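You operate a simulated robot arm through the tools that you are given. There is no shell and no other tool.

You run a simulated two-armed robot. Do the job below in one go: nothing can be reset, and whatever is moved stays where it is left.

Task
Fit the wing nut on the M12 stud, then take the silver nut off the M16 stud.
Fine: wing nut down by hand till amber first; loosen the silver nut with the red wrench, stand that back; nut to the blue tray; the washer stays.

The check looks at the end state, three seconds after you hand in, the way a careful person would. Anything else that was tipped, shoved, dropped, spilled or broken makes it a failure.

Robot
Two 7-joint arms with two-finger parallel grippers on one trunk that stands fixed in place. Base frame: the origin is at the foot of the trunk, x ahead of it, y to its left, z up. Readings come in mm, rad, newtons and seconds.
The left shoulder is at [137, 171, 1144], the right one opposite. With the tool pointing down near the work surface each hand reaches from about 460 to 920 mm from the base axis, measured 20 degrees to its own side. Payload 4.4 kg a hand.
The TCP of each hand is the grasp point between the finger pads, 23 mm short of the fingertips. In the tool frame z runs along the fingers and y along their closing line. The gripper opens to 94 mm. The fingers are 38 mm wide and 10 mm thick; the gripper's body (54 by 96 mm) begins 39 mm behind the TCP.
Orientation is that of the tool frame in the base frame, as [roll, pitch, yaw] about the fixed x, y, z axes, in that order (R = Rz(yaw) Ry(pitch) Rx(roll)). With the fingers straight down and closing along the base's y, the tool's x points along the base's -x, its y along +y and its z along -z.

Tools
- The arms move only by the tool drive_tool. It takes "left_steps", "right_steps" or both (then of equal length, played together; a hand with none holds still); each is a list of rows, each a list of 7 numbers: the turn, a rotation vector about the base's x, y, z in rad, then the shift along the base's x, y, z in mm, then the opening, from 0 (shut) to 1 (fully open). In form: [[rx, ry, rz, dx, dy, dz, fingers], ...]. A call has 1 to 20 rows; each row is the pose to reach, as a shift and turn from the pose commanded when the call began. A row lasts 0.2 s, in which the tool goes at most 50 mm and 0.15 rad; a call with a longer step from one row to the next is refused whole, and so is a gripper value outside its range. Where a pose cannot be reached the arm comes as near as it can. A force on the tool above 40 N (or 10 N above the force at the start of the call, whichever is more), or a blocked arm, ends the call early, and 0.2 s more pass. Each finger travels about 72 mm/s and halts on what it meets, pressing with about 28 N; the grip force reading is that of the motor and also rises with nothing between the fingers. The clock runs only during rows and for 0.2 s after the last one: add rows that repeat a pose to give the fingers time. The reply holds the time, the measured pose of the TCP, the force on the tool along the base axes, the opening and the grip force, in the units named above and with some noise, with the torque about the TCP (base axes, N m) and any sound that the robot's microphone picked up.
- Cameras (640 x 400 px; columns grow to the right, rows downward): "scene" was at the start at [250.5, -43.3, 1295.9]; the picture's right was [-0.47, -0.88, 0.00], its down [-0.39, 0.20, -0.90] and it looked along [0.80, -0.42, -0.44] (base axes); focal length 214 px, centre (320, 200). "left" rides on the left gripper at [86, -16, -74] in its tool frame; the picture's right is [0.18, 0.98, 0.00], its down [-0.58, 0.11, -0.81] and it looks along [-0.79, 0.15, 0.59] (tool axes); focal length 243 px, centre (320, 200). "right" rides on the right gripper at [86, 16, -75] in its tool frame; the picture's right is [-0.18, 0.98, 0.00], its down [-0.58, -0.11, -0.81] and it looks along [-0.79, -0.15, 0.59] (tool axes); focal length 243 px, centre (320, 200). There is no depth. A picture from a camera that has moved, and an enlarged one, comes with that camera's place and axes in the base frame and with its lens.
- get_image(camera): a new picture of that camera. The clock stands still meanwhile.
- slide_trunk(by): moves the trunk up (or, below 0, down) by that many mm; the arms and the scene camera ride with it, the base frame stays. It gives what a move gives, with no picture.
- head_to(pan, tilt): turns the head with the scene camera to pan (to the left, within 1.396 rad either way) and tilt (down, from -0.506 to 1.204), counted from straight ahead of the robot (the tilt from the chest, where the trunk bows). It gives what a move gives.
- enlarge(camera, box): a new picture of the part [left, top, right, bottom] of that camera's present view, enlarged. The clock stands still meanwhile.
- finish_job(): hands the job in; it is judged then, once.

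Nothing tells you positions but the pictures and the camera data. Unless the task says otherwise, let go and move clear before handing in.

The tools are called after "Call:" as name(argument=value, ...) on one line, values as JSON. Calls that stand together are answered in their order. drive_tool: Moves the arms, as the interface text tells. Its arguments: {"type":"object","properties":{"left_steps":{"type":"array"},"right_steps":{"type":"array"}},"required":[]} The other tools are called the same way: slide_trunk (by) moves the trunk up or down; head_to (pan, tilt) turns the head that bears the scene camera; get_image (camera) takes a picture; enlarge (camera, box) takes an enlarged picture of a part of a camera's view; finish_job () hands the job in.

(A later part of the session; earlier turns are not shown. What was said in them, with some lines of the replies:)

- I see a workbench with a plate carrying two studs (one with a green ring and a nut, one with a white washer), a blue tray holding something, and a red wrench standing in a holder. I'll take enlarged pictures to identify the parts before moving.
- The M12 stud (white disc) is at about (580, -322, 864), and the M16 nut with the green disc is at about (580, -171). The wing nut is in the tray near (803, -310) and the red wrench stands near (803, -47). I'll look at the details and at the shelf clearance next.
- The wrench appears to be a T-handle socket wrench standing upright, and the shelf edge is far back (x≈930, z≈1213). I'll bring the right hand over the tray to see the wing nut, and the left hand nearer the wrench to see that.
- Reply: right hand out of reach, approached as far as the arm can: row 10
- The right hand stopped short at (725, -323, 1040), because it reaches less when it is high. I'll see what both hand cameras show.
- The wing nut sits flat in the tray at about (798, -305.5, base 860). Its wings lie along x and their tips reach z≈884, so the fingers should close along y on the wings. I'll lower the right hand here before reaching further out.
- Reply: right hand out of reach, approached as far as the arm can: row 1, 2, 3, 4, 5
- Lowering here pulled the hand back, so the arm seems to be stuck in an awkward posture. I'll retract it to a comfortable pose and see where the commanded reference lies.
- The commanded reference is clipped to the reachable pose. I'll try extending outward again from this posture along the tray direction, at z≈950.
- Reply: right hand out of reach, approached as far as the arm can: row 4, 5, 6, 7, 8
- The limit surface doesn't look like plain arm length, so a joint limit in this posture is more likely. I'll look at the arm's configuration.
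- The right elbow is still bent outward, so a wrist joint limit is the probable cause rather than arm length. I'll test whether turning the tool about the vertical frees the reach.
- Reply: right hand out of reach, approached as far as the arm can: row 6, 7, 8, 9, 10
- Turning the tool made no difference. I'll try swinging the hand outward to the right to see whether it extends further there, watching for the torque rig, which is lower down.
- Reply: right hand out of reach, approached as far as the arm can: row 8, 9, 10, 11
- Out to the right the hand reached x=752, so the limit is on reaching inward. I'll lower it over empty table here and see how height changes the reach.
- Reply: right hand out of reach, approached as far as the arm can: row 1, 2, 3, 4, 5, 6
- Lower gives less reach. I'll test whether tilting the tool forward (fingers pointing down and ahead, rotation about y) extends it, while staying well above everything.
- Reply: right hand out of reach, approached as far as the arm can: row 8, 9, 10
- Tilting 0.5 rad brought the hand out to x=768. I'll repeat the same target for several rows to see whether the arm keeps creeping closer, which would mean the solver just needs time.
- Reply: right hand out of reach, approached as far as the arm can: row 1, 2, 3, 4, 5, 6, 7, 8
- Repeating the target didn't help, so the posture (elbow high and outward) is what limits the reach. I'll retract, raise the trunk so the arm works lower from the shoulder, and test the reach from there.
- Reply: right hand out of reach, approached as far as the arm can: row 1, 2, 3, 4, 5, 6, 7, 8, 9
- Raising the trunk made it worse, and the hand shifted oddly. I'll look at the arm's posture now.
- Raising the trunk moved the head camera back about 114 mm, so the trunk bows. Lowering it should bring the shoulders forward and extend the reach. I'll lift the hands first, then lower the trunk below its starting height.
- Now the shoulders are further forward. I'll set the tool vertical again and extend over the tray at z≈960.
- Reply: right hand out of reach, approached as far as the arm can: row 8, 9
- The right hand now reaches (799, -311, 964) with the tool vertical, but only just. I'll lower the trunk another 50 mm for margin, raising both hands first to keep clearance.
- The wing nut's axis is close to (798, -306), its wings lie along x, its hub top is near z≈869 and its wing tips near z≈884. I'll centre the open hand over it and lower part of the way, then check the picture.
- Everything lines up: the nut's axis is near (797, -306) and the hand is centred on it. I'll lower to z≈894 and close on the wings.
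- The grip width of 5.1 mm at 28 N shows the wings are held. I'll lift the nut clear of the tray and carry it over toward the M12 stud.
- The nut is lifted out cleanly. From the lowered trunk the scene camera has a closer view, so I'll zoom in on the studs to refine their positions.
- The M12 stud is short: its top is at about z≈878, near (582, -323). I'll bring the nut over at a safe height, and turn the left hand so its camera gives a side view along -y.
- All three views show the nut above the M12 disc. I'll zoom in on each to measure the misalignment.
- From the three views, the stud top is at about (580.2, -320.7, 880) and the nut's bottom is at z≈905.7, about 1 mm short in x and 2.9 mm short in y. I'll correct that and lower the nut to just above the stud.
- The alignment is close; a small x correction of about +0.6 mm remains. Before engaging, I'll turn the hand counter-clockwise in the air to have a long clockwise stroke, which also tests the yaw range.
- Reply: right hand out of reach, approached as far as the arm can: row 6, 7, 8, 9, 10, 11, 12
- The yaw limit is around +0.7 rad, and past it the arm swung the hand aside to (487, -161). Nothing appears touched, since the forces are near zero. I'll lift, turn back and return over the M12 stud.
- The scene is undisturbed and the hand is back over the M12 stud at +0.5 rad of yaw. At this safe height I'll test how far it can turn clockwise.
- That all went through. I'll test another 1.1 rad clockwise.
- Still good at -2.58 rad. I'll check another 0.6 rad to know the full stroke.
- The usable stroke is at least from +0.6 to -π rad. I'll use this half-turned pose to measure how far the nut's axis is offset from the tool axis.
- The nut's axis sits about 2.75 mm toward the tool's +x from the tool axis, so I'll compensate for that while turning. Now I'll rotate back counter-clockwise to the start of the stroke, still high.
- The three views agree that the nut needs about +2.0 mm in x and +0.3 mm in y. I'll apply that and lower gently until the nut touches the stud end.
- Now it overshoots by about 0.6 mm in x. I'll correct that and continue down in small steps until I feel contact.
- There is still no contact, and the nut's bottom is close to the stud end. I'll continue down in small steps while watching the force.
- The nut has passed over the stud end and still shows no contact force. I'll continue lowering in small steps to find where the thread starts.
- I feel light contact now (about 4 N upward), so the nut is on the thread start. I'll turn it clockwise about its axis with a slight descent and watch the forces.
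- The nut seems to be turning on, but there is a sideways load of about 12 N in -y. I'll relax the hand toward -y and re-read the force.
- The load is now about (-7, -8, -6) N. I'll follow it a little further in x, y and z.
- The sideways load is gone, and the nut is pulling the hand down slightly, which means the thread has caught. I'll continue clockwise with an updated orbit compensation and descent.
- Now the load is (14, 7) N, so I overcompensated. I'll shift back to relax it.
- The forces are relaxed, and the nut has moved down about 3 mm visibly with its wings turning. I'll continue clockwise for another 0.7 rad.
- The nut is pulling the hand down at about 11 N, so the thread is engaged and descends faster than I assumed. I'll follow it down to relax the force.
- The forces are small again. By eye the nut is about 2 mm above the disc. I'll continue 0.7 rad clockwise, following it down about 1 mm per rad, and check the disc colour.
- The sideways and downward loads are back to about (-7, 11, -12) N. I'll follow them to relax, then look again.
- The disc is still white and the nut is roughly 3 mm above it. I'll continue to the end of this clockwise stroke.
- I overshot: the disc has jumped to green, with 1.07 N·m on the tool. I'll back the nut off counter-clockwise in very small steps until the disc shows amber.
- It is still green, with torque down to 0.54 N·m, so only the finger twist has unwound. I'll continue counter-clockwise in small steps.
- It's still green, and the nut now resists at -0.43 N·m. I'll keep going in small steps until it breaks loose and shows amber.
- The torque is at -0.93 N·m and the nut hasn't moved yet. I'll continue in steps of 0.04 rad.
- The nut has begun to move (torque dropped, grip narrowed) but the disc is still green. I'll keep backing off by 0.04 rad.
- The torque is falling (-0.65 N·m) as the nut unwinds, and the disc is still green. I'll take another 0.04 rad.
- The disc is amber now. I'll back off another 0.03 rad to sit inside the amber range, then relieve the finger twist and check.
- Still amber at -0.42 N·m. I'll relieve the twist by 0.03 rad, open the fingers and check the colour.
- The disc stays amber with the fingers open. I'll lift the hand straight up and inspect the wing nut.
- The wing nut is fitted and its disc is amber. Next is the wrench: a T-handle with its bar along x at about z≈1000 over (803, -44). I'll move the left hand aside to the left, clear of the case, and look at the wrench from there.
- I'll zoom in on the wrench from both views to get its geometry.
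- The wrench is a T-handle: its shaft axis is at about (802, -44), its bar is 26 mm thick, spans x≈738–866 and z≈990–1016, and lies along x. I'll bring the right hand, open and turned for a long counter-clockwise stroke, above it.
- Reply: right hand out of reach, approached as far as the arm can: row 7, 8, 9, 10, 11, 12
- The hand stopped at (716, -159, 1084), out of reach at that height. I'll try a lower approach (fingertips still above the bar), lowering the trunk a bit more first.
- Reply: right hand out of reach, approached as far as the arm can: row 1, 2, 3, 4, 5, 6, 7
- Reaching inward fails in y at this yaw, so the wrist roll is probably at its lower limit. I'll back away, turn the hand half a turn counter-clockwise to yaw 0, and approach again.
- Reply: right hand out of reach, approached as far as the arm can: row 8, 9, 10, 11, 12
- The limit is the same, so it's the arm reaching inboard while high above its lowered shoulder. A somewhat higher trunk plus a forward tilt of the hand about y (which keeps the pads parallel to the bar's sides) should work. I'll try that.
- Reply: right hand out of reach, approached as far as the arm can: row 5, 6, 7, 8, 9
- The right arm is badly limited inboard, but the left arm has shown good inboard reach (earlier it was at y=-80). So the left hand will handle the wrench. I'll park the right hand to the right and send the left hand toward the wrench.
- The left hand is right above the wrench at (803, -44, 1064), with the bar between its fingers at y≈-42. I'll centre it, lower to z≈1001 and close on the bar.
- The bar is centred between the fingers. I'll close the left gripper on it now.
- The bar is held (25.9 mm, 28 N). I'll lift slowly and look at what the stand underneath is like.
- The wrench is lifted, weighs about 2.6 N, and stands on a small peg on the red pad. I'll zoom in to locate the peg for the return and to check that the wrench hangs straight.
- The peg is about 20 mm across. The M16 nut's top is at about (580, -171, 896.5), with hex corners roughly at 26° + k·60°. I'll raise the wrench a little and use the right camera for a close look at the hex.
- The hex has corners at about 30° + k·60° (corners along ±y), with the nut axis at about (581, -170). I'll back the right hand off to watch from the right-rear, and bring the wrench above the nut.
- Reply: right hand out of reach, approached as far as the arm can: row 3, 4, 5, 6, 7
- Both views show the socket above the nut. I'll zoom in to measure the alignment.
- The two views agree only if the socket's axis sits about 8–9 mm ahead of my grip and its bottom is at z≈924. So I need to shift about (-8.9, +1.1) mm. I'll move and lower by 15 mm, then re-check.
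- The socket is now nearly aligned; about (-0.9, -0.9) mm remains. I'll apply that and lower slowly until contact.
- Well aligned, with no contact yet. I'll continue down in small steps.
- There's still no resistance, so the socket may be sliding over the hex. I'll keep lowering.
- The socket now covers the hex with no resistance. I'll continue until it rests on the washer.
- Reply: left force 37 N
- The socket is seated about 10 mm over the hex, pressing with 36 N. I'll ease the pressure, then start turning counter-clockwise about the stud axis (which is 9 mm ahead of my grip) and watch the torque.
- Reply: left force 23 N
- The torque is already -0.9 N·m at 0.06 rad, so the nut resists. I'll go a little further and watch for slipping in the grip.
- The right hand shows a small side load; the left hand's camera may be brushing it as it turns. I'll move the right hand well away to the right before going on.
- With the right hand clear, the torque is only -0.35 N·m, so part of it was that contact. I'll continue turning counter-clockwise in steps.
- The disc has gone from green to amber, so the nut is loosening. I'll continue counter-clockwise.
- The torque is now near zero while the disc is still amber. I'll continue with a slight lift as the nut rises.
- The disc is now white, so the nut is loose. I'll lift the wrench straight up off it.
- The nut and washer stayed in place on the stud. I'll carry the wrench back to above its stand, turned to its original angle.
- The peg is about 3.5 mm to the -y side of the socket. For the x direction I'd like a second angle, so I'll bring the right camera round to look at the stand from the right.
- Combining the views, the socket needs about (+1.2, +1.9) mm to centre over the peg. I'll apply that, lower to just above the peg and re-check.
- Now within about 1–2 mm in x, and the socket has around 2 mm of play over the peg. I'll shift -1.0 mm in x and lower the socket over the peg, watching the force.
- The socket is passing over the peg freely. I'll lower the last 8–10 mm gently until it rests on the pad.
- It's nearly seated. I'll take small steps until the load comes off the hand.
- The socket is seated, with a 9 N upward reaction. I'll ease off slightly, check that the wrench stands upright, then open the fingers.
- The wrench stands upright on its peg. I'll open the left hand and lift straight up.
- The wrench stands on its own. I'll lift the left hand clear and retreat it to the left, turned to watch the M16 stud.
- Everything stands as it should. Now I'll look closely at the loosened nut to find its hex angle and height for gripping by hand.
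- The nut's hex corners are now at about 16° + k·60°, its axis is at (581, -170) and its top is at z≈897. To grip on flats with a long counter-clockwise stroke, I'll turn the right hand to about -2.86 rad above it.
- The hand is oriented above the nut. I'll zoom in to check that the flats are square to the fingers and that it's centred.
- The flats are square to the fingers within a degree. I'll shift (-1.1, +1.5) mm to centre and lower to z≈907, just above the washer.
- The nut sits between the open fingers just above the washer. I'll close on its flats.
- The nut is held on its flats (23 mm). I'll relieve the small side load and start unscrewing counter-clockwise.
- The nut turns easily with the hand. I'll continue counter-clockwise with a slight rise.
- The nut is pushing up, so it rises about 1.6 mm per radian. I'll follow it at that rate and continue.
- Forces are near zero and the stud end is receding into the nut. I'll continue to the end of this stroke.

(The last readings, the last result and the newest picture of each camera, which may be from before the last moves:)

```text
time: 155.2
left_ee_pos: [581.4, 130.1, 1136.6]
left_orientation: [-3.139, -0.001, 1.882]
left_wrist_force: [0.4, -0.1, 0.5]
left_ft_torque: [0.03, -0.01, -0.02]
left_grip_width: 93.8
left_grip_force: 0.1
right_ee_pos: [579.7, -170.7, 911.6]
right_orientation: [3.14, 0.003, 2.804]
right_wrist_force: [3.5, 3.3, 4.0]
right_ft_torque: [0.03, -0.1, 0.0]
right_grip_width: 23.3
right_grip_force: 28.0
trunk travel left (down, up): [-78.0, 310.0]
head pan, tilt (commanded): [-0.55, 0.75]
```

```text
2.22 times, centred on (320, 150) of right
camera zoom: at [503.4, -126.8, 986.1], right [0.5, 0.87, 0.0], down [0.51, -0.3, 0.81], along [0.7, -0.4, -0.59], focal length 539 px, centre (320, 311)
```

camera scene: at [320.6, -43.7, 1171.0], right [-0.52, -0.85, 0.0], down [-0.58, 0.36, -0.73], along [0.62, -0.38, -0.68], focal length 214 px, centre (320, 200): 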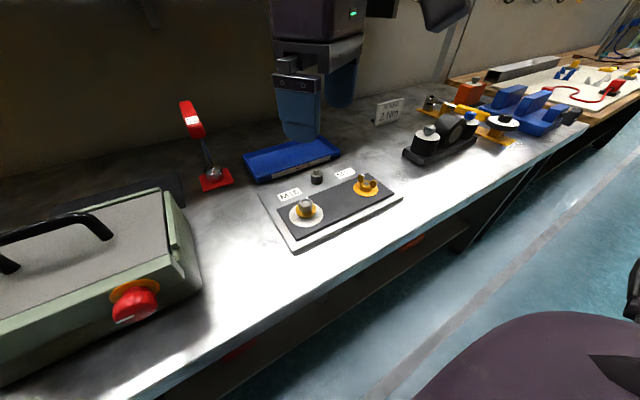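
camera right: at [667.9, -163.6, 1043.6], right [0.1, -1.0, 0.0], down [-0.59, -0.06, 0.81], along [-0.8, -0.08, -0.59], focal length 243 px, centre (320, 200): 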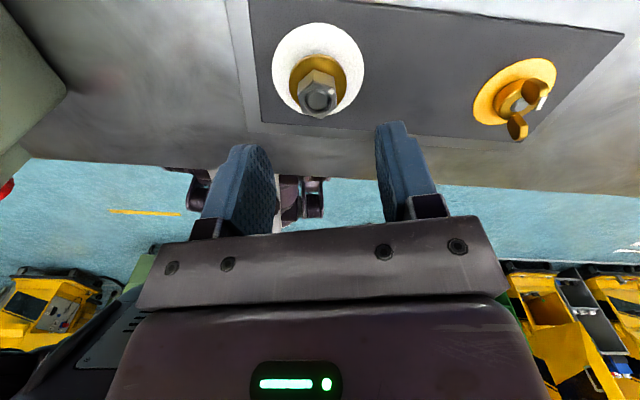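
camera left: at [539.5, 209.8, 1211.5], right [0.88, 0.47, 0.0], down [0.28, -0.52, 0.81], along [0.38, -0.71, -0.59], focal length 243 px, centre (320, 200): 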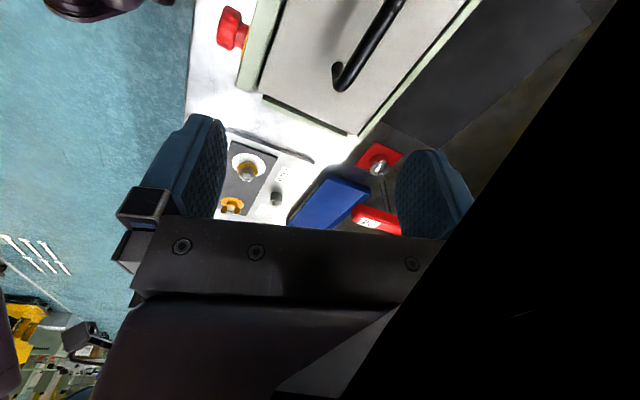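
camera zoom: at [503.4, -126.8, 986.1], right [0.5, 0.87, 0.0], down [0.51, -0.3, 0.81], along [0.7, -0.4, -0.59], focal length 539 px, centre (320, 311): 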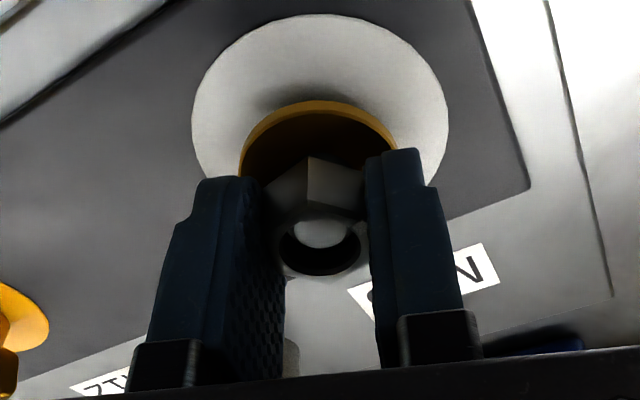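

Still smooth. I'll take another 0.65 rad, staying within the yaw limit, while rising.

Call:
drive_tool(right_steps=[[0, 0, 0, 0.2, 0.2, 0.3, 0], [0, 0, 0.13, 0.2, 0.2, 0.5, 0], [0, 0, 0.26, 0.2, 0.2, 0.75, 0], [0, 0, 0.39, 0.2, 0.2, 1.0, 0], [0, 0, 0.52, 0.2, 0.2, 1.25, 0], [0, 0, 0.65, 0.2, 0.2, 1.5, 0], [0, 0, 0.65, 0.2, 0.2, 1.5, 0]])

Call:
enlarge(camera="right", box=[220, 60, 420, 240])

Call:
enlarge(camera="scene", box=[270, 140, 350, 235])

```text
time: 156.8
left_ee_pos: [581.6, 130.0, 1137.7]
left_orientation: [3.141, 0.0, 1.88]
left_wrist_force: [0.2, 0.1, 0.3]
left_ft_torque: [0.0, -0.01, 0.03]
left_grip_width: 94.1
left_grip_force: 0.1
right_ee_pos: [579.6, -170.6, 910.9]
right_orientation: [-3.141, 0.002, -2.831]
right_wrist_force: [-0.5, 4.1, -3.7]
right_ft_torque: [0.06, -0.01, -0.27]
right_grip_width: 26.5
right_grip_force: 28.2
trunk travel left (down, up): [-78.0, 310.0]
head pan, tilt (commanded): [-0.55, 0.75]
```

```text
2.22 times, centred on (320, 150) of right
camera zoom: at [492.5, -181.8, 986.8], right [-0.13, 0.99, 0.0], down [0.59, 0.08, 0.81], along [0.8, 0.1, -0.59], focal length 539 px, centre (320, 311)
```

zoom: 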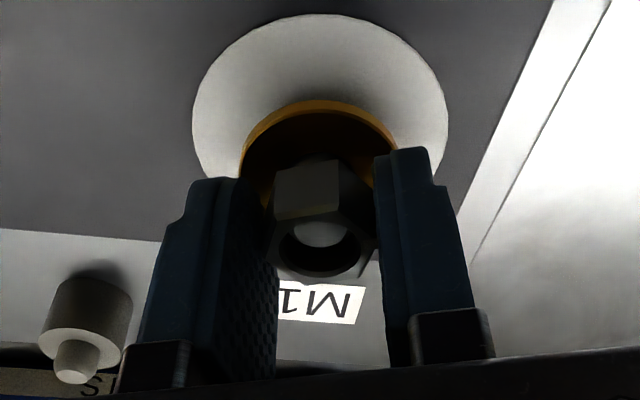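

```text
4.21 times, centred on (310, 188) of scene
camera zoom: at [320.7, -43.5, 1170.8], right [-0.52, -0.85, 0.0], down [-0.58, 0.36, -0.73], along [0.62, -0.38, -0.68], focal length 903 px, centre (362, 253)
```

zoom: 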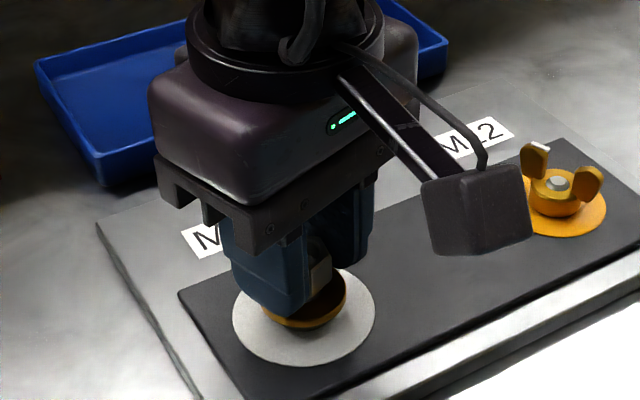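

The grip widened to 26.5 mm, so the nut has slipped about 25° in the fingers. I'll open and look at its state before re-gripping.

Call:
drive_tool(right_steps=[[0, 0, 0, 0, 0, 0, 0.35], [0, 0, 0, 0, 0, 0, 0.5], [0, 0, 0, 0, 0, 0, 0.6], [0, 0, 0, 0, 0, 0, 0.6]])

Call:
enlarge(camera="right", box=[220, 60, 420, 240])

Call:
enlarge(camera="left", box=[200, 110, 300, 220])

```text
time: 157.8
left_ee_pos: [581.8, 130.1, 1137.2]
left_orientation: [-3.142, 0.001, 1.882]
left_wrist_force: [0.0, -0.4, -0.5]
left_ft_torque: [0.01, 0.0, 0.02]
left_grip_width: 94.4
left_grip_force: 0.1
right_ee_pos: [579.5, -169.4, 912.7]
right_orientation: [-3.141, 0.0, -2.83]
right_wrist_force: [0.7, -0.1, -0.3]
right_ft_torque: [-0.03, -0.01, 0.01]
right_grip_width: 56.4
right_grip_force: 0.0
trunk travel left (down, up): [-78.0, 310.0]
head pan, tilt (commanded): [-0.55, 0.75]
```

```text
2.22 times, centred on (320, 150) of right
camera zoom: at [492.5, -181.9, 987.2], right [-0.13, 0.99, 0.0], down [0.59, 0.07, 0.81], along [0.8, 0.1, -0.59], focal length 539 px, centre (320, 311)
```

zoom: 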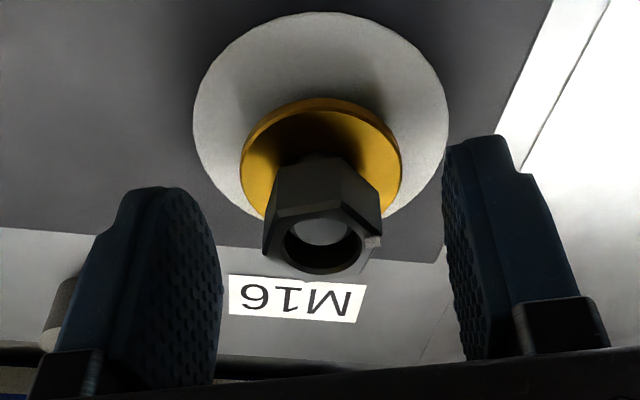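

```text
3.64 times, centred on (250, 165) of left
camera zoom: at [539.3, 209.6, 1211.5], right [0.88, 0.48, 0.0], down [0.28, -0.52, 0.81], along [0.38, -0.71, -0.59], focal length 882 px, centre (574, 327)
```

zoom: 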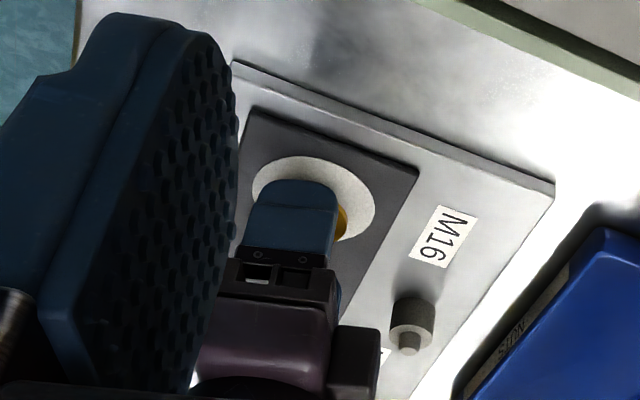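

The nut's corners are now at about 48° + k·60°: in the last stroke it turned only a few degrees, so the fingers slipped round it. I'll rotate the open hand back clockwise to the next square position (-2.30 rad) and re-grip slightly lower.

Call:
drive_tool(right_steps=[[0, 0, -0.14, 0, 0, 0, 0.6], [0, 0, -0.28, 0, 0, 0, 0.6], [0, 0, -0.42, 0, 0, 0, 0.6], [0, 0, -0.56, 0, 0, 0, 0.6], [0, 0, -0.7, 0, 0, 0, 0.6], [0, 0, -0.84, 0, 0, 0, 0.6], [0, 0, -0.98, 0, 0, 0, 0.6], [0, 0, -1.12, 0, 0, 0, 0.6], [0, 0, -1.26, 0, 0, 0, 0.6], [0, 0, -1.4, 0, 0, 0, 0.6], [0, 0, -1.54, 0, 0, 0, 0.6], [0, 0, -1.68, 0, 0, 0, 0.6], [0, 0, -1.82, 0, 0, 0, 0.6], [0, 0, -1.96, 0, 0, 0, 0.6], [0, 0, -2.1, 0, 0, 0, 0.6], [0, 0, -2.24, 0, 0, 0, 0.6], [0, 0, -2.38, 0, 0, 0, 0.6], [0, 0, -2.52, 0, 0, 0, 0.6], [0, 0, -2.615, 0, 0, 0, 0.6], [0, 0, -2.615, 0, 0, 0, 0.6]])

Call:
enlarge(camera="right", box=[220, 60, 420, 240])

Call:
enlarge(camera="scene", box=[270, 140, 350, 235])

```text
time: 162.0
left_ee_pos: [581.5, 130.1, 1137.2]
left_orientation: [3.141, 0.0, 1.883]
left_wrist_force: [-0.6, 1.2, -0.1]
left_ft_torque: [0.0, 0.0, -0.02]
left_grip_width: 93.9
left_grip_force: 0.1
right_ee_pos: [580.2, -170.8, 912.8]
right_orientation: [3.141, 0.001, 0.837]
right_wrist_force: [-0.3, -0.4, -0.3]
right_ft_torque: [0.02, -0.02, 0.03]
right_grip_width: 56.5
right_grip_force: 0.1
trunk travel left (down, up): [-78.0, 310.0]
head pan, tilt (commanded): [-0.55, 0.75]
```

```text
2.22 times, centred on (320, 150) of right
camera zoom: at [649.7, -117.9, 987.8], right [0.61, -0.8, 0.0], down [-0.47, -0.36, 0.81], along [-0.64, -0.49, -0.59], focal length 539 px, centre (320, 311)
```

zoom: 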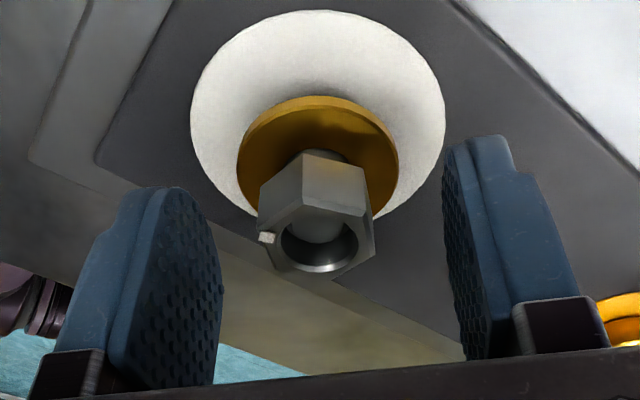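

```text
4.21 times, centred on (310, 188) of scene
camera zoom: at [320.5, -43.8, 1171.0], right [-0.52, -0.85, 0.0], down [-0.58, 0.36, -0.73], along [0.62, -0.38, -0.68], focal length 903 px, centre (362, 253)
```

zoom: 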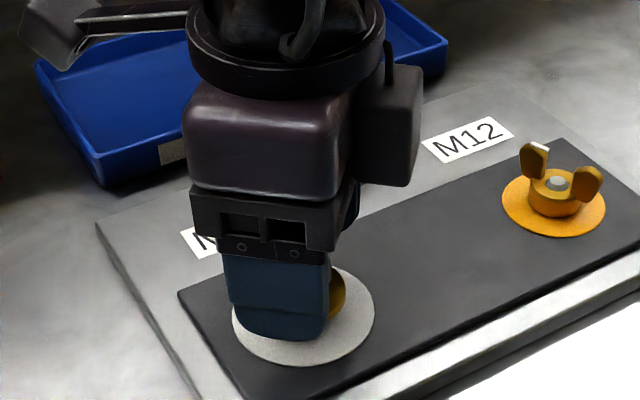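

The hex looks nearly square to the fingers, similar to the first grip. I'll lower 3 mm and close.

Call:
drive_tool(right_steps=[[0, 0, 0, -0.3, -0.2, -1.5, 0.6], [0, 0, 0, -0.3, -0.2, -3, 0.45], [0, 0, 0, -0.3, -0.2, -3, 0.3], [0, 0, 0, -0.3, -0.2, -3, 0.1], [0, 0, 0, -0.3, -0.2, -3, 0], [0, 0, 0, -0.3, -0.2, -3, 0], [0, 0, 0, -0.3, -0.2, -3, 0]])

Call:
enlarge(camera="right", box=[220, 60, 420, 240])

```text
time: 163.6
left_ee_pos: [580.3, 129.6, 1136.1]
left_orientation: [-3.14, 0.0, 1.882]
left_wrist_force: [0.9, 0.1, -0.1]
left_ft_torque: [0.02, 0.0, -0.01]
left_grip_width: 93.8
left_grip_force: 0.1
right_ee_pos: [579.0, -171.6, 909.8]
right_orientation: [3.141, 0.0, 0.837]
right_wrist_force: [-0.8, 1.3, 0.0]
right_ft_torque: [0.02, 0.05, -0.01]
right_grip_width: 23.5
right_grip_force: 27.9
trunk travel left (down, up): [-78.0, 310.0]
head pan, tilt (commanded): [-0.55, 0.75]
```

```text
2.22 times, centred on (320, 150) of right
camera zoom: at [648.8, -118.0, 985.1], right [0.61, -0.79, 0.0], down [-0.47, -0.36, 0.81], along [-0.64, -0.49, -0.59], focal length 539 px, centre (320, 311)
```

zoom: 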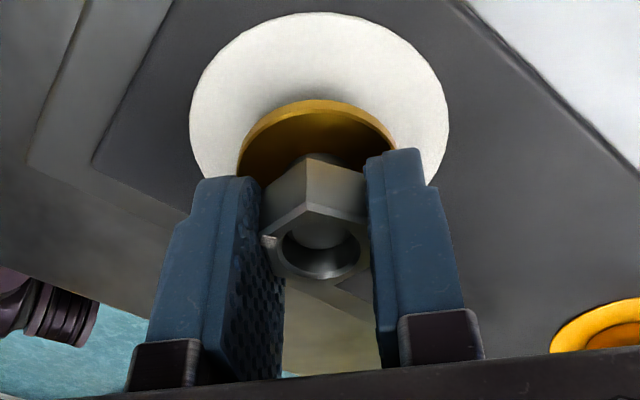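

Gripped squarely again (23.5 mm). I'll continue counter-clockwise with the rise and check after a short stroke.

Call:
drive_tool(right_steps=[[0, 0, 0.14, 0, 0, 0.25, 0], [0, 0, 0.28, 0, 0, 0.5, 0], [0, 0, 0.42, 0, 0, 0.75, 0], [0, 0, 0.56, 0, 0, 1.0, 0], [0, 0, 0.56, 0, 0, 1.0, 0]])

Call:
enlarge(camera="right", box=[220, 60, 420, 240])

```text
time: 164.8
left_ee_pos: [581.5, 130.1, 1138.2]
left_orientation: [3.141, 0.0, 1.881]
left_wrist_force: [1.3, 1.0, 0.5]
left_ft_torque: [0.0, 0.01, 0.03]
left_grip_width: 94.0
left_grip_force: 0.1
right_ee_pos: [579.9, -171.8, 910.0]
right_orientation: [-3.141, 0.001, 1.4]
right_wrist_force: [3.3, -1.2, 0.1]
right_ft_torque: [0.02, -0.07, -0.18]
right_grip_width: 27.2
right_grip_force: 27.5
trunk travel left (down, up): [-78.0, 310.0]
head pan, tilt (commanded): [-0.55, 0.75]
```

```text
2.22 times, centred on (320, 150) of right
camera zoom: at [610.1, -88.9, 985.3], right [0.94, -0.35, 0.0], down [-0.21, -0.55, 0.81], along [-0.28, -0.76, -0.59], focal length 539 px, centre (320, 311)
```

zoom: 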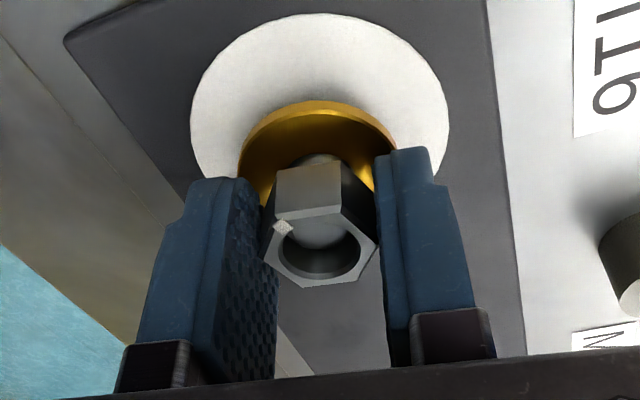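

The nut didn't turn this time (27.2 mm across the corners), so it seems to be at the top end of its thread, after about 3.5 rad in total, much like the M12's run. I'll re-grip it squarely and try a gentle pull upward.

Call:
drive_tool(right_steps=[[0, 0, 0, 0, 0, -0.5, 0.4], [0, 0, 0, 0, 0, -1, 0.5], [0, 0, -0.14, 0, 0, -1, 0.5], [0, 0, -0.28, 0, 0, -1, 0.5], [0, 0, -0.42, 0, 0, -1, 0.5], [0, 0, -0.52, 0, 0, -1, 0.5], [0, 0, -0.52, 0, 0, -1, 0.5]])

Call:
enlarge(camera="right", box=[220, 60, 420, 240])

```text
time: 166.4
left_ee_pos: [580.3, 129.9, 1136.2]
left_orientation: [-3.141, 0.0, 1.883]
left_wrist_force: [0.3, 0.3, -0.2]
left_ft_torque: [-0.01, 0.0, 0.03]
left_grip_width: 94.0
left_grip_force: 0.0
right_ee_pos: [579.3, -170.5, 909.0]
right_orientation: [3.139, -0.002, 0.876]
right_wrist_force: [0.6, 0.4, -0.7]
right_ft_torque: [0.01, -0.01, 0.0]
right_grip_width: 47.0
right_grip_force: 0.1
trunk travel left (down, up): [-78.0, 310.0]
head pan, tilt (commanded): [-0.55, 0.75]
```

```text
2.22 times, centred on (320, 150) of right
camera zoom: at [647.7, -115.0, 984.6], right [0.64, -0.77, 0.0], down [-0.46, -0.38, 0.81], along [-0.62, -0.51, -0.59], focal length 539 px, centre (320, 311)
```

zoom: 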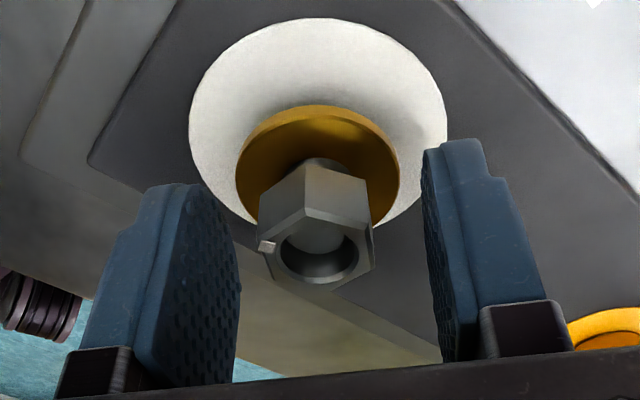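

The nut is where it was, with its flats near square. I'll close and pull up gently while reading the force.

Call:
drive_tool(right_steps=[[0, 0, 0, 0, 0, 0, 0.3], [0, 0, 0, 0, 0, 0, 0.1], [0, 0, 0, 0, 0, 0, 0], [0, 0, 0, 0, 0, 0, 0], [0, 0, 0, 0, 0, 0, 0]])

Call:
drive_tool(right_steps=[[0, 0, 0, 0, 0, 0.5, 0], [0, 0, 0, 0, 0, 1.0, 0], [0, 0, 0, 0, 0, 1.0, 0]])

Call:
enlarge(camera="right", box=[220, 60, 420, 240])

```text
time: 167.6
left_ee_pos: [581.9, 131.0, 1137.2]
left_orientation: [3.141, 0.0, 1.881]
left_wrist_force: [0.1, -0.3, 0.2]
left_ft_torque: [0.02, 0.0, 0.01]
left_grip_width: 93.8
left_grip_force: 0.1
right_ee_pos: [579.8, -170.6, 910.3]
right_orientation: [3.141, 0.0, 0.878]
right_wrist_force: [-3.9, 3.3, -0.5]
right_ft_torque: [0.08, 0.09, 0.01]
right_grip_width: 23.4
right_grip_force: 27.7
trunk travel left (down, up): [-78.0, 310.0]
head pan, tilt (commanded): [-0.55, 0.75]
```

```text
time: 168.4
left_ee_pos: [580.8, 130.5, 1136.8]
left_orientation: [-3.141, 0.0, 1.883]
left_wrist_force: [-0.5, -0.2, 0.8]
left_ft_torque: [0.01, 0.02, 0.01]
left_grip_width: 94.3
left_grip_force: 0.1
right_ee_pos: [579.9, -170.7, 911.7]
right_orientation: [-3.141, 0.0, 0.88]
right_wrist_force: [0.3, 0.8, 0.3]
right_ft_torque: [-0.01, 0.01, 0.02]
right_grip_width: 23.4
right_grip_force: 27.8
trunk travel left (down, up): [-78.0, 310.0]
head pan, tilt (commanded): [-0.55, 0.75]
```

```text
2.22 times, centred on (320, 150) of right
camera zoom: at [647.4, -115.0, 985.4], right [0.64, -0.77, 0.0], down [-0.46, -0.38, 0.81], along [-0.62, -0.51, -0.59], focal length 539 px, centre (320, 311)
```

zoom: 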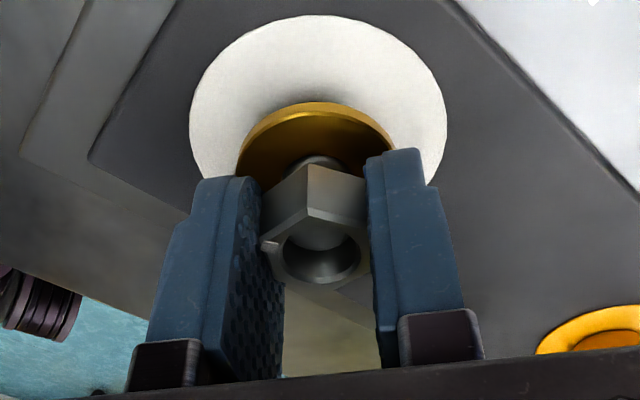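

The nut rises freely with the hand and the forces dropped to zero, so it's off its thread. I'll lift it straight up slowly and make sure the washer stays behind.

Call:
drive_tool(right_steps=[[0, 0, 0, 0, 0, 2, 0], [0, 0, 0, 0, 0, 5, 0], [0, 0, 0, 0, 0, 9, 0], [0, 0, 0, 0, 0, 14, 0], [0, 0, 0, 0, 0, 20, 0], [0, 0, 0, 0, 0, 28, 0], [0, 0, 0, 0, 0, 28, 0]])

Call:
enlarge(camera="right", box=[220, 40, 420, 240])

Call:
enlarge(camera="scene", box=[270, 140, 350, 235])

```text
time: 170.0
left_ee_pos: [580.4, 130.2, 1136.2]
left_orientation: [3.14, 0.0, 1.882]
left_wrist_force: [-0.6, -0.2, 0.4]
left_ft_torque: [0.03, 0.01, -0.03]
left_grip_width: 94.1
left_grip_force: 0.0
right_ee_pos: [581.0, -170.3, 937.0]
right_orientation: [3.139, -0.001, 0.878]
right_wrist_force: [-0.4, -0.5, -0.1]
right_ft_torque: [-0.03, 0.0, 0.01]
right_grip_width: 23.5
right_grip_force: 27.9
trunk travel left (down, up): [-78.0, 310.0]
head pan, tilt (commanded): [-0.55, 0.75]
```

```text
2.00 times, centred on (320, 140) of right
camera zoom: at [647.7, -115.5, 1012.8], right [0.64, -0.77, 0.0], down [-0.46, -0.38, 0.81], along [-0.62, -0.51, -0.59], focal length 485 px, centre (320, 320)
```

zoom: 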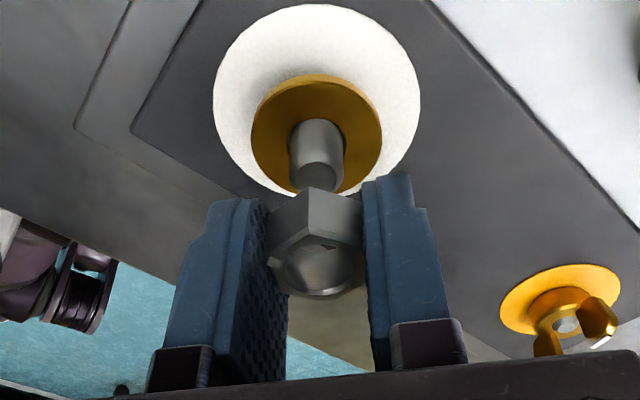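

```text
4.21 times, centred on (310, 188) of scene
camera zoom: at [320.7, -43.8, 1170.9], right [-0.52, -0.85, 0.0], down [-0.58, 0.36, -0.73], along [0.62, -0.38, -0.68], focal length 903 px, centre (362, 253)
```

zoom: 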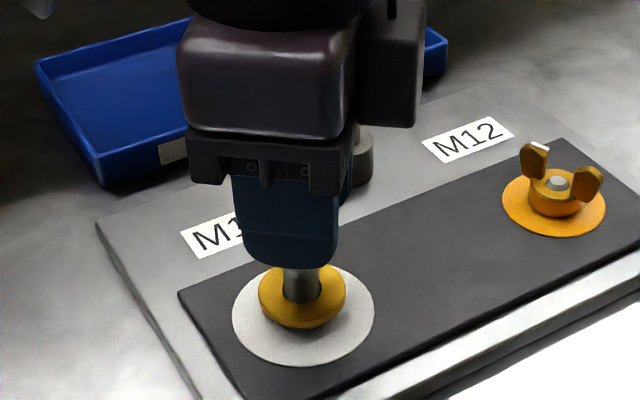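

The nut is off the stud and the brass washer stays on it. I'll lift it higher and carry it over the blue tray, aiming for about (780, -290).

Call:
drive_tool(right_steps=[[0, 0, 0, 0, 0, 25, 0], [0, 0, 0, 0, 0, 50, 0], [0, 0, 0, 30, -18, 55, 0], [0, 0, 0, 65, -40, 55, 0], [0, 0, 0, 100, -60, 55, 0], [0, 0, 0, 135, -81, 45, 0], [0, 0, 0, 170, -102, 30, 0], [0, 0, 0, 199, -120, 10, 0], [0, 0, 0, 199, -120, 0, 0], [0, 0, 0, 199, -120, 0, 0]])

Call:
get_image(camera="right")

Call:
get_image(camera="scene")

```text
time: 172.2
left_ee_pos: [580.1, 129.7, 1136.9]
left_orientation: [3.14, 0.001, 1.881]
left_wrist_force: [0.1, 0.2, -0.3]
left_ft_torque: [-0.03, 0.01, 0.01]
left_grip_width: 94.5
left_grip_force: 0.0
right_ee_pos: [778.0, -290.2, 938.0]
right_orientation: [-3.141, 0.0, 0.878]
right_wrist_force: [-0.6, -1.1, 0.0]
right_ft_torque: [-0.02, 0.0, -0.04]
right_grip_width: 23.3
right_grip_force: 27.9
trunk travel left (down, up): [-78.0, 310.0]
head pan, tilt (commanded): [-0.55, 0.75]
```

```text
taken
camera right: at [844.8, -233.9, 1013.4], right [0.64, -0.77, 0.0], down [-0.46, -0.38, 0.81], along [-0.62, -0.51, -0.59], focal length 243 px, centre (320, 200)
```

right: 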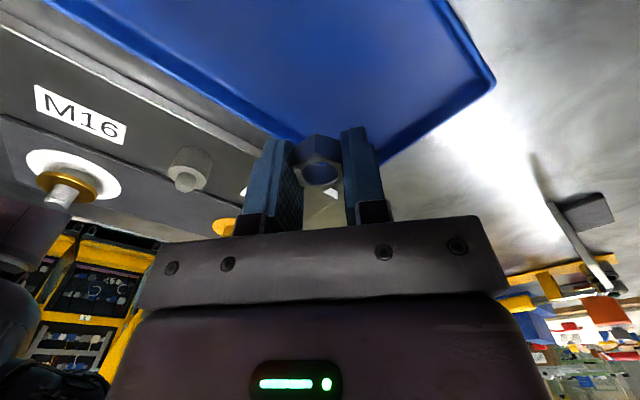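

```text
taken
camera scene: at [320.7, -43.8, 1170.9], right [-0.52, -0.85, 0.0], down [-0.58, 0.36, -0.73], along [0.62, -0.38, -0.68], focal length 214 px, centre (320, 200)
```

scene: 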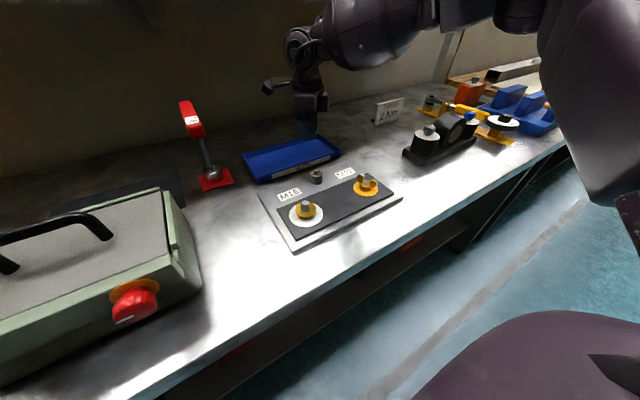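

The hand is over the tray at (778, -290, 938). I'll zoom in to verify the nut's position within the tray walls.

Call:
enlarge(camera="scene", box=[230, 80, 370, 200])

Call:
enlarge(camera="left", box=[230, 130, 430, 250])

```text
3.33 times, centred on (300, 140) of scene
camera zoom: at [320.7, -43.8, 1170.9], right [-0.52, -0.85, 0.0], down [-0.58, 0.36, -0.73], along [0.62, -0.38, -0.68], focal length 715 px, centre (387, 400)
```

zoom: 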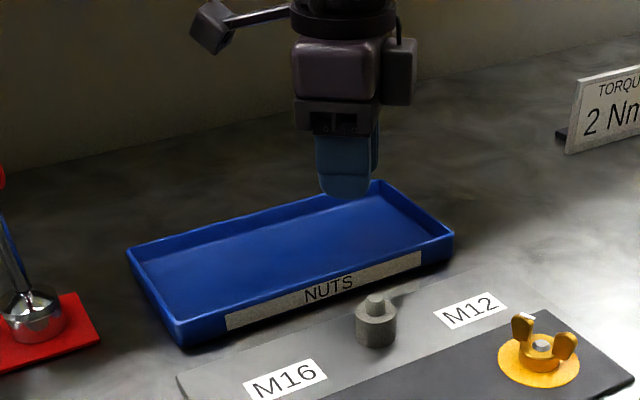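

```text
3.20 times, centred on (330, 190) of left
camera zoom: at [539.5, 209.6, 1211.4], right [0.88, 0.48, 0.0], down [0.28, -0.52, 0.81], along [0.38, -0.71, -0.59], focal length 776 px, centre (288, 232)
```

zoom: 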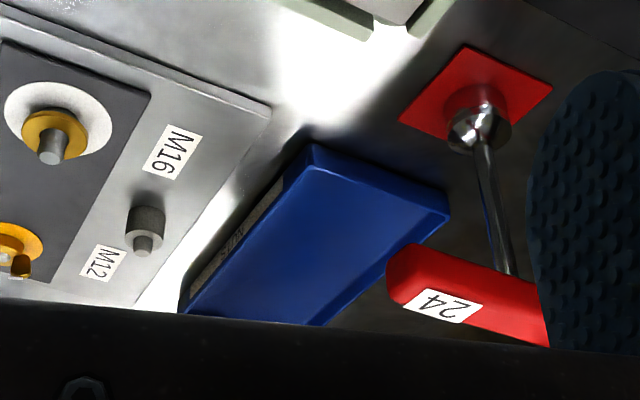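

The nut is well inside the tray outline. I'll lower it gently to the tray floor.

Call:
drive_tool(right_steps=[[0, 0, 0, 4, 2, -12, 0], [0, 0, 0, 6, 3, -24, 0], [0, 0, 0, 6, 3, -36, 0], [0, 0, 0, 6, 3, -46, 0], [0, 0, 0, 6, 3, -51, 0], [0, 0, 0, 6, 3, -51, 0]])

Call:
get_image(camera="right")

Call:
enlarge(camera="scene", box=[230, 80, 370, 200])

```text
time: 173.6
left_ee_pos: [580.2, 129.4, 1137.5]
left_orientation: [-3.141, 0.0, 1.88]
left_wrist_force: [0.5, 0.3, 0.5]
left_ft_torque: [0.02, -0.04, 0.0]
left_grip_width: 94.1
left_grip_force: 0.1
right_ee_pos: [784.1, -288.7, 887.9]
right_orientation: [-3.141, -0.001, 0.877]
right_wrist_force: [0.0, 0.5, -0.2]
right_ft_torque: [0.0, 0.03, 0.01]
right_grip_width: 23.3
right_grip_force: 27.5
trunk travel left (down, up): [-78.0, 310.0]
head pan, tilt (commanded): [-0.55, 0.75]
```

```text
taken
camera right: at [851.9, -232.1, 961.9], right [0.64, -0.77, 0.0], down [-0.46, -0.38, 0.81], along [-0.62, -0.52, -0.59], focal length 243 px, centre (320, 200)
```

right: 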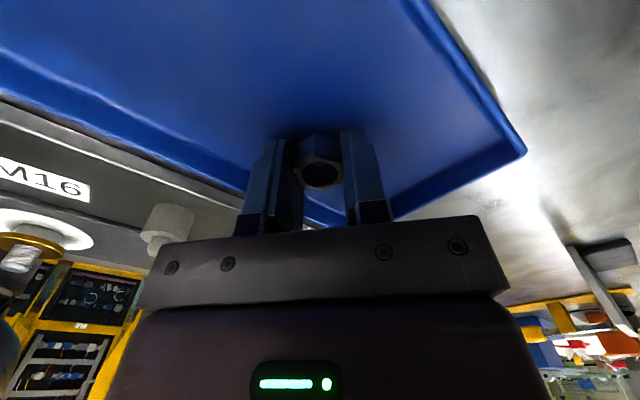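

```text
3.33 times, centred on (300, 140) of scene
camera zoom: at [320.4, -43.8, 1171.0], right [-0.52, -0.85, 0.0], down [-0.58, 0.36, -0.73], along [0.62, -0.38, -0.68], focal length 715 px, centre (387, 400)
```

zoom: 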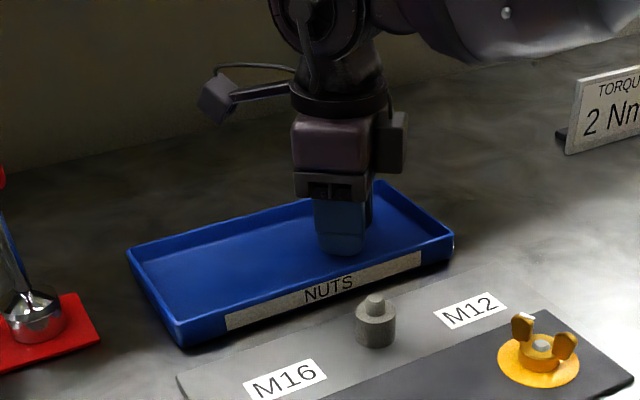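

The nut is inside the tray, a few millimetres above the floor. I'll lower in small steps until I feel contact.

Call:
drive_tool(right_steps=[[0, 0, 0, 0, 0, -1, 0], [0, 0, 0, 0, 0, -2, 0], [0, 0, 0, 0, 0, -3, 0], [0, 0, 0, 0, 0, -4, 0], [0, 0, 0, 0, 0, -4, 0]])

Call:
drive_tool(right_steps=[[0, 0, 0, 0, 0, -0.7, 0], [0, 0, 0, 0, 0, -1.4, 0], [0, 0, 0, 0, 0, -2, 0], [0, 0, 0, 0, 0, -2, 0]])

```text
time: 174.8
left_ee_pos: [581.6, 130.1, 1136.6]
left_orientation: [3.141, 0.0, 1.88]
left_wrist_force: [0.2, -0.1, -0.3]
left_ft_torque: [-0.02, 0.0, -0.01]
left_grip_width: 93.8
left_grip_force: 0.0
right_ee_pos: [784.3, -287.9, 884.0]
right_orientation: [3.142, 0.0, 0.877]
right_wrist_force: [-0.1, 0.3, 0.0]
right_ft_torque: [0.02, 0.02, 0.02]
right_grip_width: 23.6
right_grip_force: 27.6
trunk travel left (down, up): [-78.0, 310.0]
head pan, tilt (commanded): [-0.55, 0.75]
```

```text
time: 175.8
left_ee_pos: [581.4, 130.4, 1137.5]
left_orientation: [3.142, 0.0, 1.881]
left_wrist_force: [0.6, 0.0, 0.2]
left_ft_torque: [0.02, -0.02, 0.0]
left_grip_width: 93.9
left_grip_force: 0.0
right_ee_pos: [784.5, -287.1, 881.2]
right_orientation: [-3.141, 0.001, 0.877]
right_wrist_force: [-0.1, 0.5, 0.0]
right_ft_torque: [0.0, 0.02, 0.01]
right_grip_width: 23.4
right_grip_force: 28.6
trunk travel left (down, up): [-78.0, 310.0]
head pan, tilt (commanded): [-0.55, 0.75]
```

No contact yet at z≈881. I'll take a few more small steps.

Call:
drive_tool(right_steps=[[0, 0, 0, 0, 0, -0.5, 0], [0, 0, 0, 0, 0, -1, 0], [0, 0, 0, 0, 0, -1.5, 0], [0, 0, 0, 0, 0, -1.5, 0]])

Call:
enlarge(camera="right", box=[240, 80, 400, 220])

```text
time: 176.8
left_ee_pos: [580.9, 130.2, 1138.2]
left_orientation: [3.141, -0.002, 1.881]
left_wrist_force: [0.2, -0.2, -1.0]
left_ft_torque: [-0.01, 0.0, -0.04]
left_grip_width: 93.7
left_grip_force: 0.0
right_ee_pos: [783.3, -286.2, 880.2]
right_orientation: [3.141, 0.0, 0.878]
right_wrist_force: [1.1, -0.2, 1.3]
right_ft_torque: [0.01, 0.01, -0.03]
right_grip_width: 23.7
right_grip_force: 28.1
trunk travel left (down, up): [-78.0, 310.0]
head pan, tilt (commanded): [-0.55, 0.75]
```

```text
2.86 times, centred on (320, 150) of right
camera zoom: at [851.7, -231.7, 955.6], right [0.64, -0.77, 0.0], down [-0.46, -0.38, 0.81], along [-0.62, -0.51, -0.59], focal length 693 px, centre (320, 343)
```

zoom: 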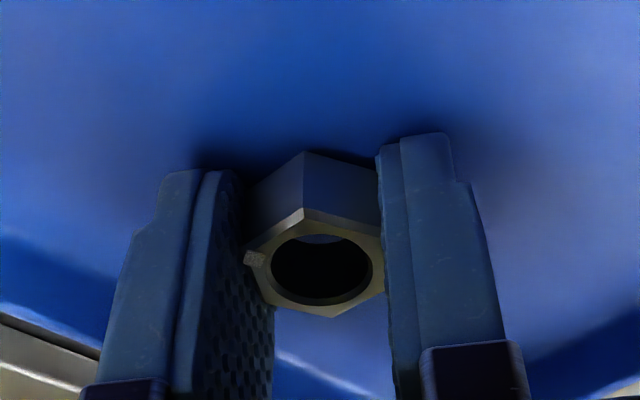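

It's just touching (1.3 N). I'll take one more half millimetre and then release with a small opening.

Call:
drive_tool(right_steps=[[0, 0, 0, 0, 0, -0.5, 0], [0, 0, 0, 0, 0, -0.5, 0]])

Call:
drive_tool(right_steps=[[0, 0, 0, 0, 0, 0.3, 0.28], [0, 0, 0, 0, 0, 0.3, 0.34], [0, 0, 0, 0, 0, 0.3, 0.42], [0, 0, 0, 0, 0, 0.3, 0.45], [0, 0, 0, 0, 0, 0.3, 0.45]])

Call:
enlarge(camera="right", box=[240, 80, 400, 220])

```text
time: 177.4
left_ee_pos: [579.8, 130.4, 1136.7]
left_orientation: [-3.141, -0.001, 1.882]
left_wrist_force: [-0.5, 0.5, -0.6]
left_ft_torque: [0.02, 0.03, 0.01]
left_grip_width: 94.0
left_grip_force: 0.1
right_ee_pos: [783.6, -287.4, 881.0]
right_orientation: [3.139, 0.001, 0.878]
right_wrist_force: [1.0, -2.4, 2.8]
right_ft_torque: [-0.05, 0.02, 0.02]
right_grip_width: 23.8
right_grip_force: 27.5
trunk travel left (down, up): [-78.0, 310.0]
head pan, tilt (commanded): [-0.55, 0.75]
```

```text
time: 178.6
left_ee_pos: [580.9, 129.2, 1136.6]
left_orientation: [3.141, 0.0, 1.882]
left_wrist_force: [-0.3, -0.2, 0.5]
left_ft_torque: [-0.01, -0.02, 0.01]
left_grip_width: 93.8
left_grip_force: 0.1
right_ee_pos: [783.7, -285.6, 880.4]
right_orientation: [-3.141, 0.0, 0.879]
right_wrist_force: [0.6, -0.5, 1.6]
right_ft_torque: [0.03, 0.02, -0.01]
right_grip_width: 42.3
right_grip_force: 0.0
trunk travel left (down, up): [-78.0, 310.0]
head pan, tilt (commanded): [-0.55, 0.75]
```

```text
2.86 times, centred on (320, 150) of right
camera zoom: at [851.4, -231.0, 955.5], right [0.64, -0.77, 0.0], down [-0.46, -0.38, 0.81], along [-0.62, -0.52, -0.59], focal length 693 px, centre (320, 343)
```

zoom: 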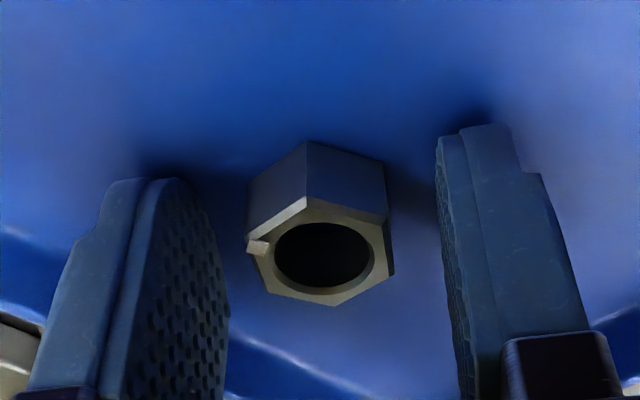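

The nut lies flat in the tray, released. I'll lift the hand straight up and retreat to the right, clear of everything.

Call:
drive_tool(right_steps=[[0, 0, 0, 0, 0, 5, 0.45], [0, 0, 0, 0, 0, 20, 0.45], [0, 0, 0, 0, 0, 50, 0.45], [0, 0, 0, 0, 0, 90, 0.45], [0, 0, 0, -20, -10, 120, 0.45], [0, 0, 0, -60, -20, 140, 0.45], [0, 0, 0, -100, -40, 160, 0.45], [0, 0, 0, -140, -60, 170, 0.45], [0, 0, 0, -180, -80, 170, 0.45], [0, 0, 0, -210, -100, 170, 0.45], [0, 0, 0, -210, -100, 170, 0.45]])

Call:
get_image(camera="scene")

Call:
enlarge(camera="scene", box=[160, 80, 420, 260])

Call:
get_image(camera="left")

```text
time: 181.0
left_ee_pos: [581.0, 128.4, 1137.6]
left_orientation: [-3.141, 0.001, 1.882]
left_wrist_force: [-0.2, 0.4, 0.8]
left_ft_torque: [-0.02, -0.01, 0.01]
left_grip_width: 93.9
left_grip_force: 0.0
right_ee_pos: [577.0, -387.6, 1052.1]
right_orientation: [3.14, -0.001, 0.877]
right_wrist_force: [0.5, -0.9, 0.7]
right_ft_torque: [0.0, -0.03, -0.04]
right_grip_width: 42.5
right_grip_force: 0.2
trunk travel left (down, up): [-78.0, 310.0]
head pan, tilt (commanded): [-0.55, 0.75]
```

```text
taken
camera scene: at [320.1, -43.7, 1171.2], right [-0.52, -0.85, 0.0], down [-0.58, 0.36, -0.73], along [0.62, -0.38, -0.68], focal length 214 px, centre (320, 200)
```

scene: 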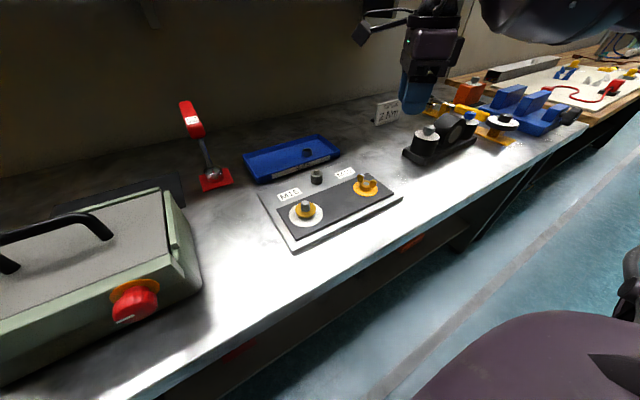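

```text
2.22 times, centred on (290, 170) of scene
camera zoom: at [320.1, -43.7, 1171.2], right [-0.52, -0.85, 0.0], down [-0.58, 0.36, -0.73], along [0.62, -0.38, -0.68], focal length 477 px, centre (387, 267)
```

zoom: 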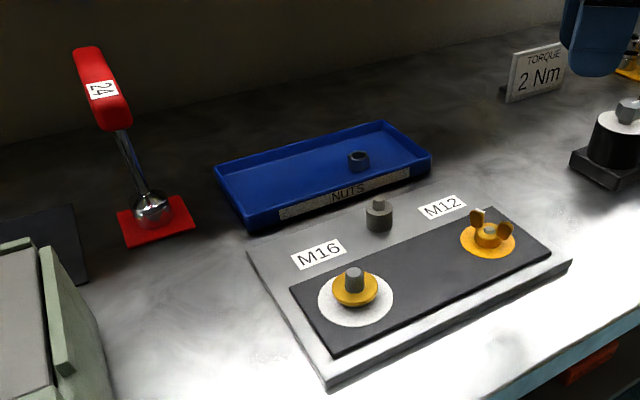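

```text
taken
camera left: at [538.8, 209.8, 1211.8], right [0.88, 0.48, 0.0], down [0.28, -0.52, 0.81], along [0.38, -0.71, -0.59], focal length 243 px, centre (320, 200)
```

left: 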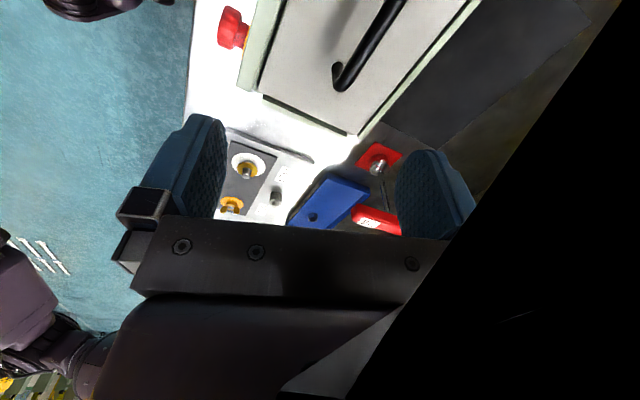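

The wing nut's disc is amber, the washer remains on the bare M16 stud, the nut is in the tray and the wrench is standing. I'll take a last wide look for anything disturbed.

Call:
enlarge(camera="scene", box=[160, 85, 260, 205])

Call:
head_to(pan=-0.25, tilt=0.5)

Call:
get_image(camera="scene")

Call:
enlarge(camera="scene", box=[280, 150, 500, 330])

```text
3.33 times, centred on (210, 145) of scene
camera zoom: at [320.1, -43.7, 1171.2], right [-0.52, -0.85, 0.0], down [-0.58, 0.36, -0.73], along [0.62, -0.38, -0.68], focal length 715 px, centre (687, 383)
```

zoom: 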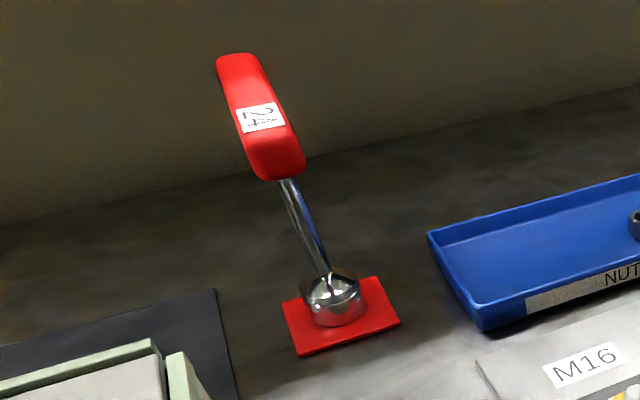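

```text
time: 181.8
left_ee_pos: [581.2, 129.5, 1136.7]
left_orientation: [-3.142, 0.001, 1.882]
left_wrist_force: [-0.4, -0.2, -0.2]
left_ft_torque: [0.03, 0.03, 0.0]
left_grip_width: 94.0
left_grip_force: 0.1
right_ee_pos: [576.7, -388.1, 1051.5]
right_orientation: [-3.14, 0.0, 0.877]
right_wrist_force: [0.0, -0.1, 0.3]
right_ft_torque: [0.0, 0.0, 0.03]
right_grip_width: 42.0
right_grip_force: 0.1
trunk travel left (down, up): [-78.0, 310.0]
head pan, tilt (commanded): [-0.25, 0.499]
```

```text
taken
camera scene: at [338.0, -23.2, 1192.9], right [-0.25, -0.97, 0.0], down [-0.46, 0.12, -0.88], along [0.85, -0.22, -0.48], focal length 214 px, centre (320, 200)
```

scene: 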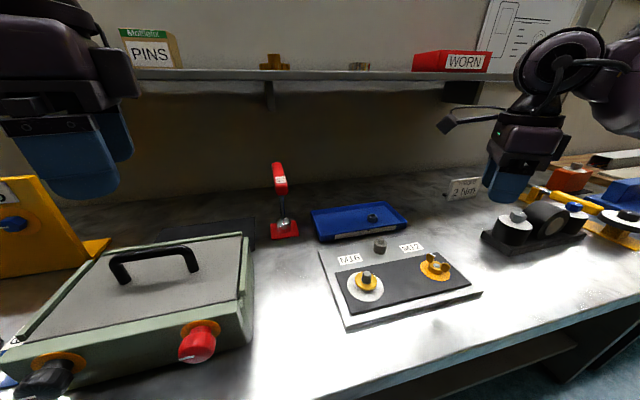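

```text
2.22 times, centred on (390, 240) of scene
camera zoom: at [338.0, -23.2, 1192.9], right [-0.25, -0.97, 0.0], down [-0.46, 0.12, -0.88], along [0.85, -0.22, -0.48], focal length 477 px, centre (164, 111)
```

zoom: 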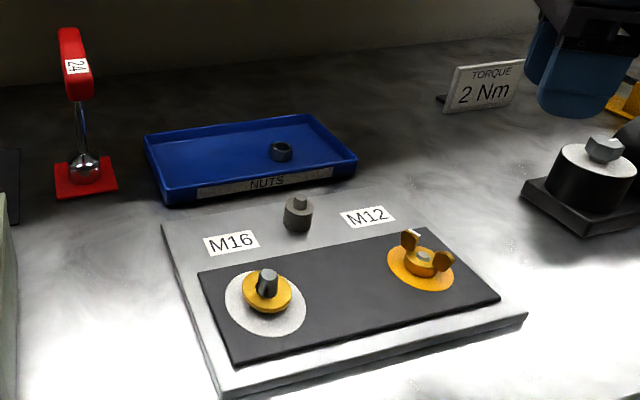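

From this view everything matches the task: wing nut on M12 with its disc amber, washer left on M16, silver nut in the blue tray, wrench back on its peg, both hands empty and clear. I see nothing else disturbed, so I'm handing in.

Call:
finish_job()

```text
The job is handed in.
```

The wing nut is fitted on the M12 stud, and the silver nut is off the M16 stud and in the blue tray. I've handed the job in; the result of the check hasn't come back. The last pictures before hand-in showed:

- **M12:** the wing nut is down and its disc shows amber. I overshot to green once, at about 1.1 N·m, and backed it off until it showed amber.
- **M16:** I loosened the silver nut with the red wrench until its disc went white, then took it off by hand. The brass washer stayed on the stud.
- **Silver nut:** it lies flat in the tray.
- **Red wrench:** it stands upright on its peg again.

The two hands may have brushed each other lightly while I was turning the wrench, so I moved the right one away. I saw nothing else tipped, shoved or dropped, and both hands were empty and clear when I handed in.
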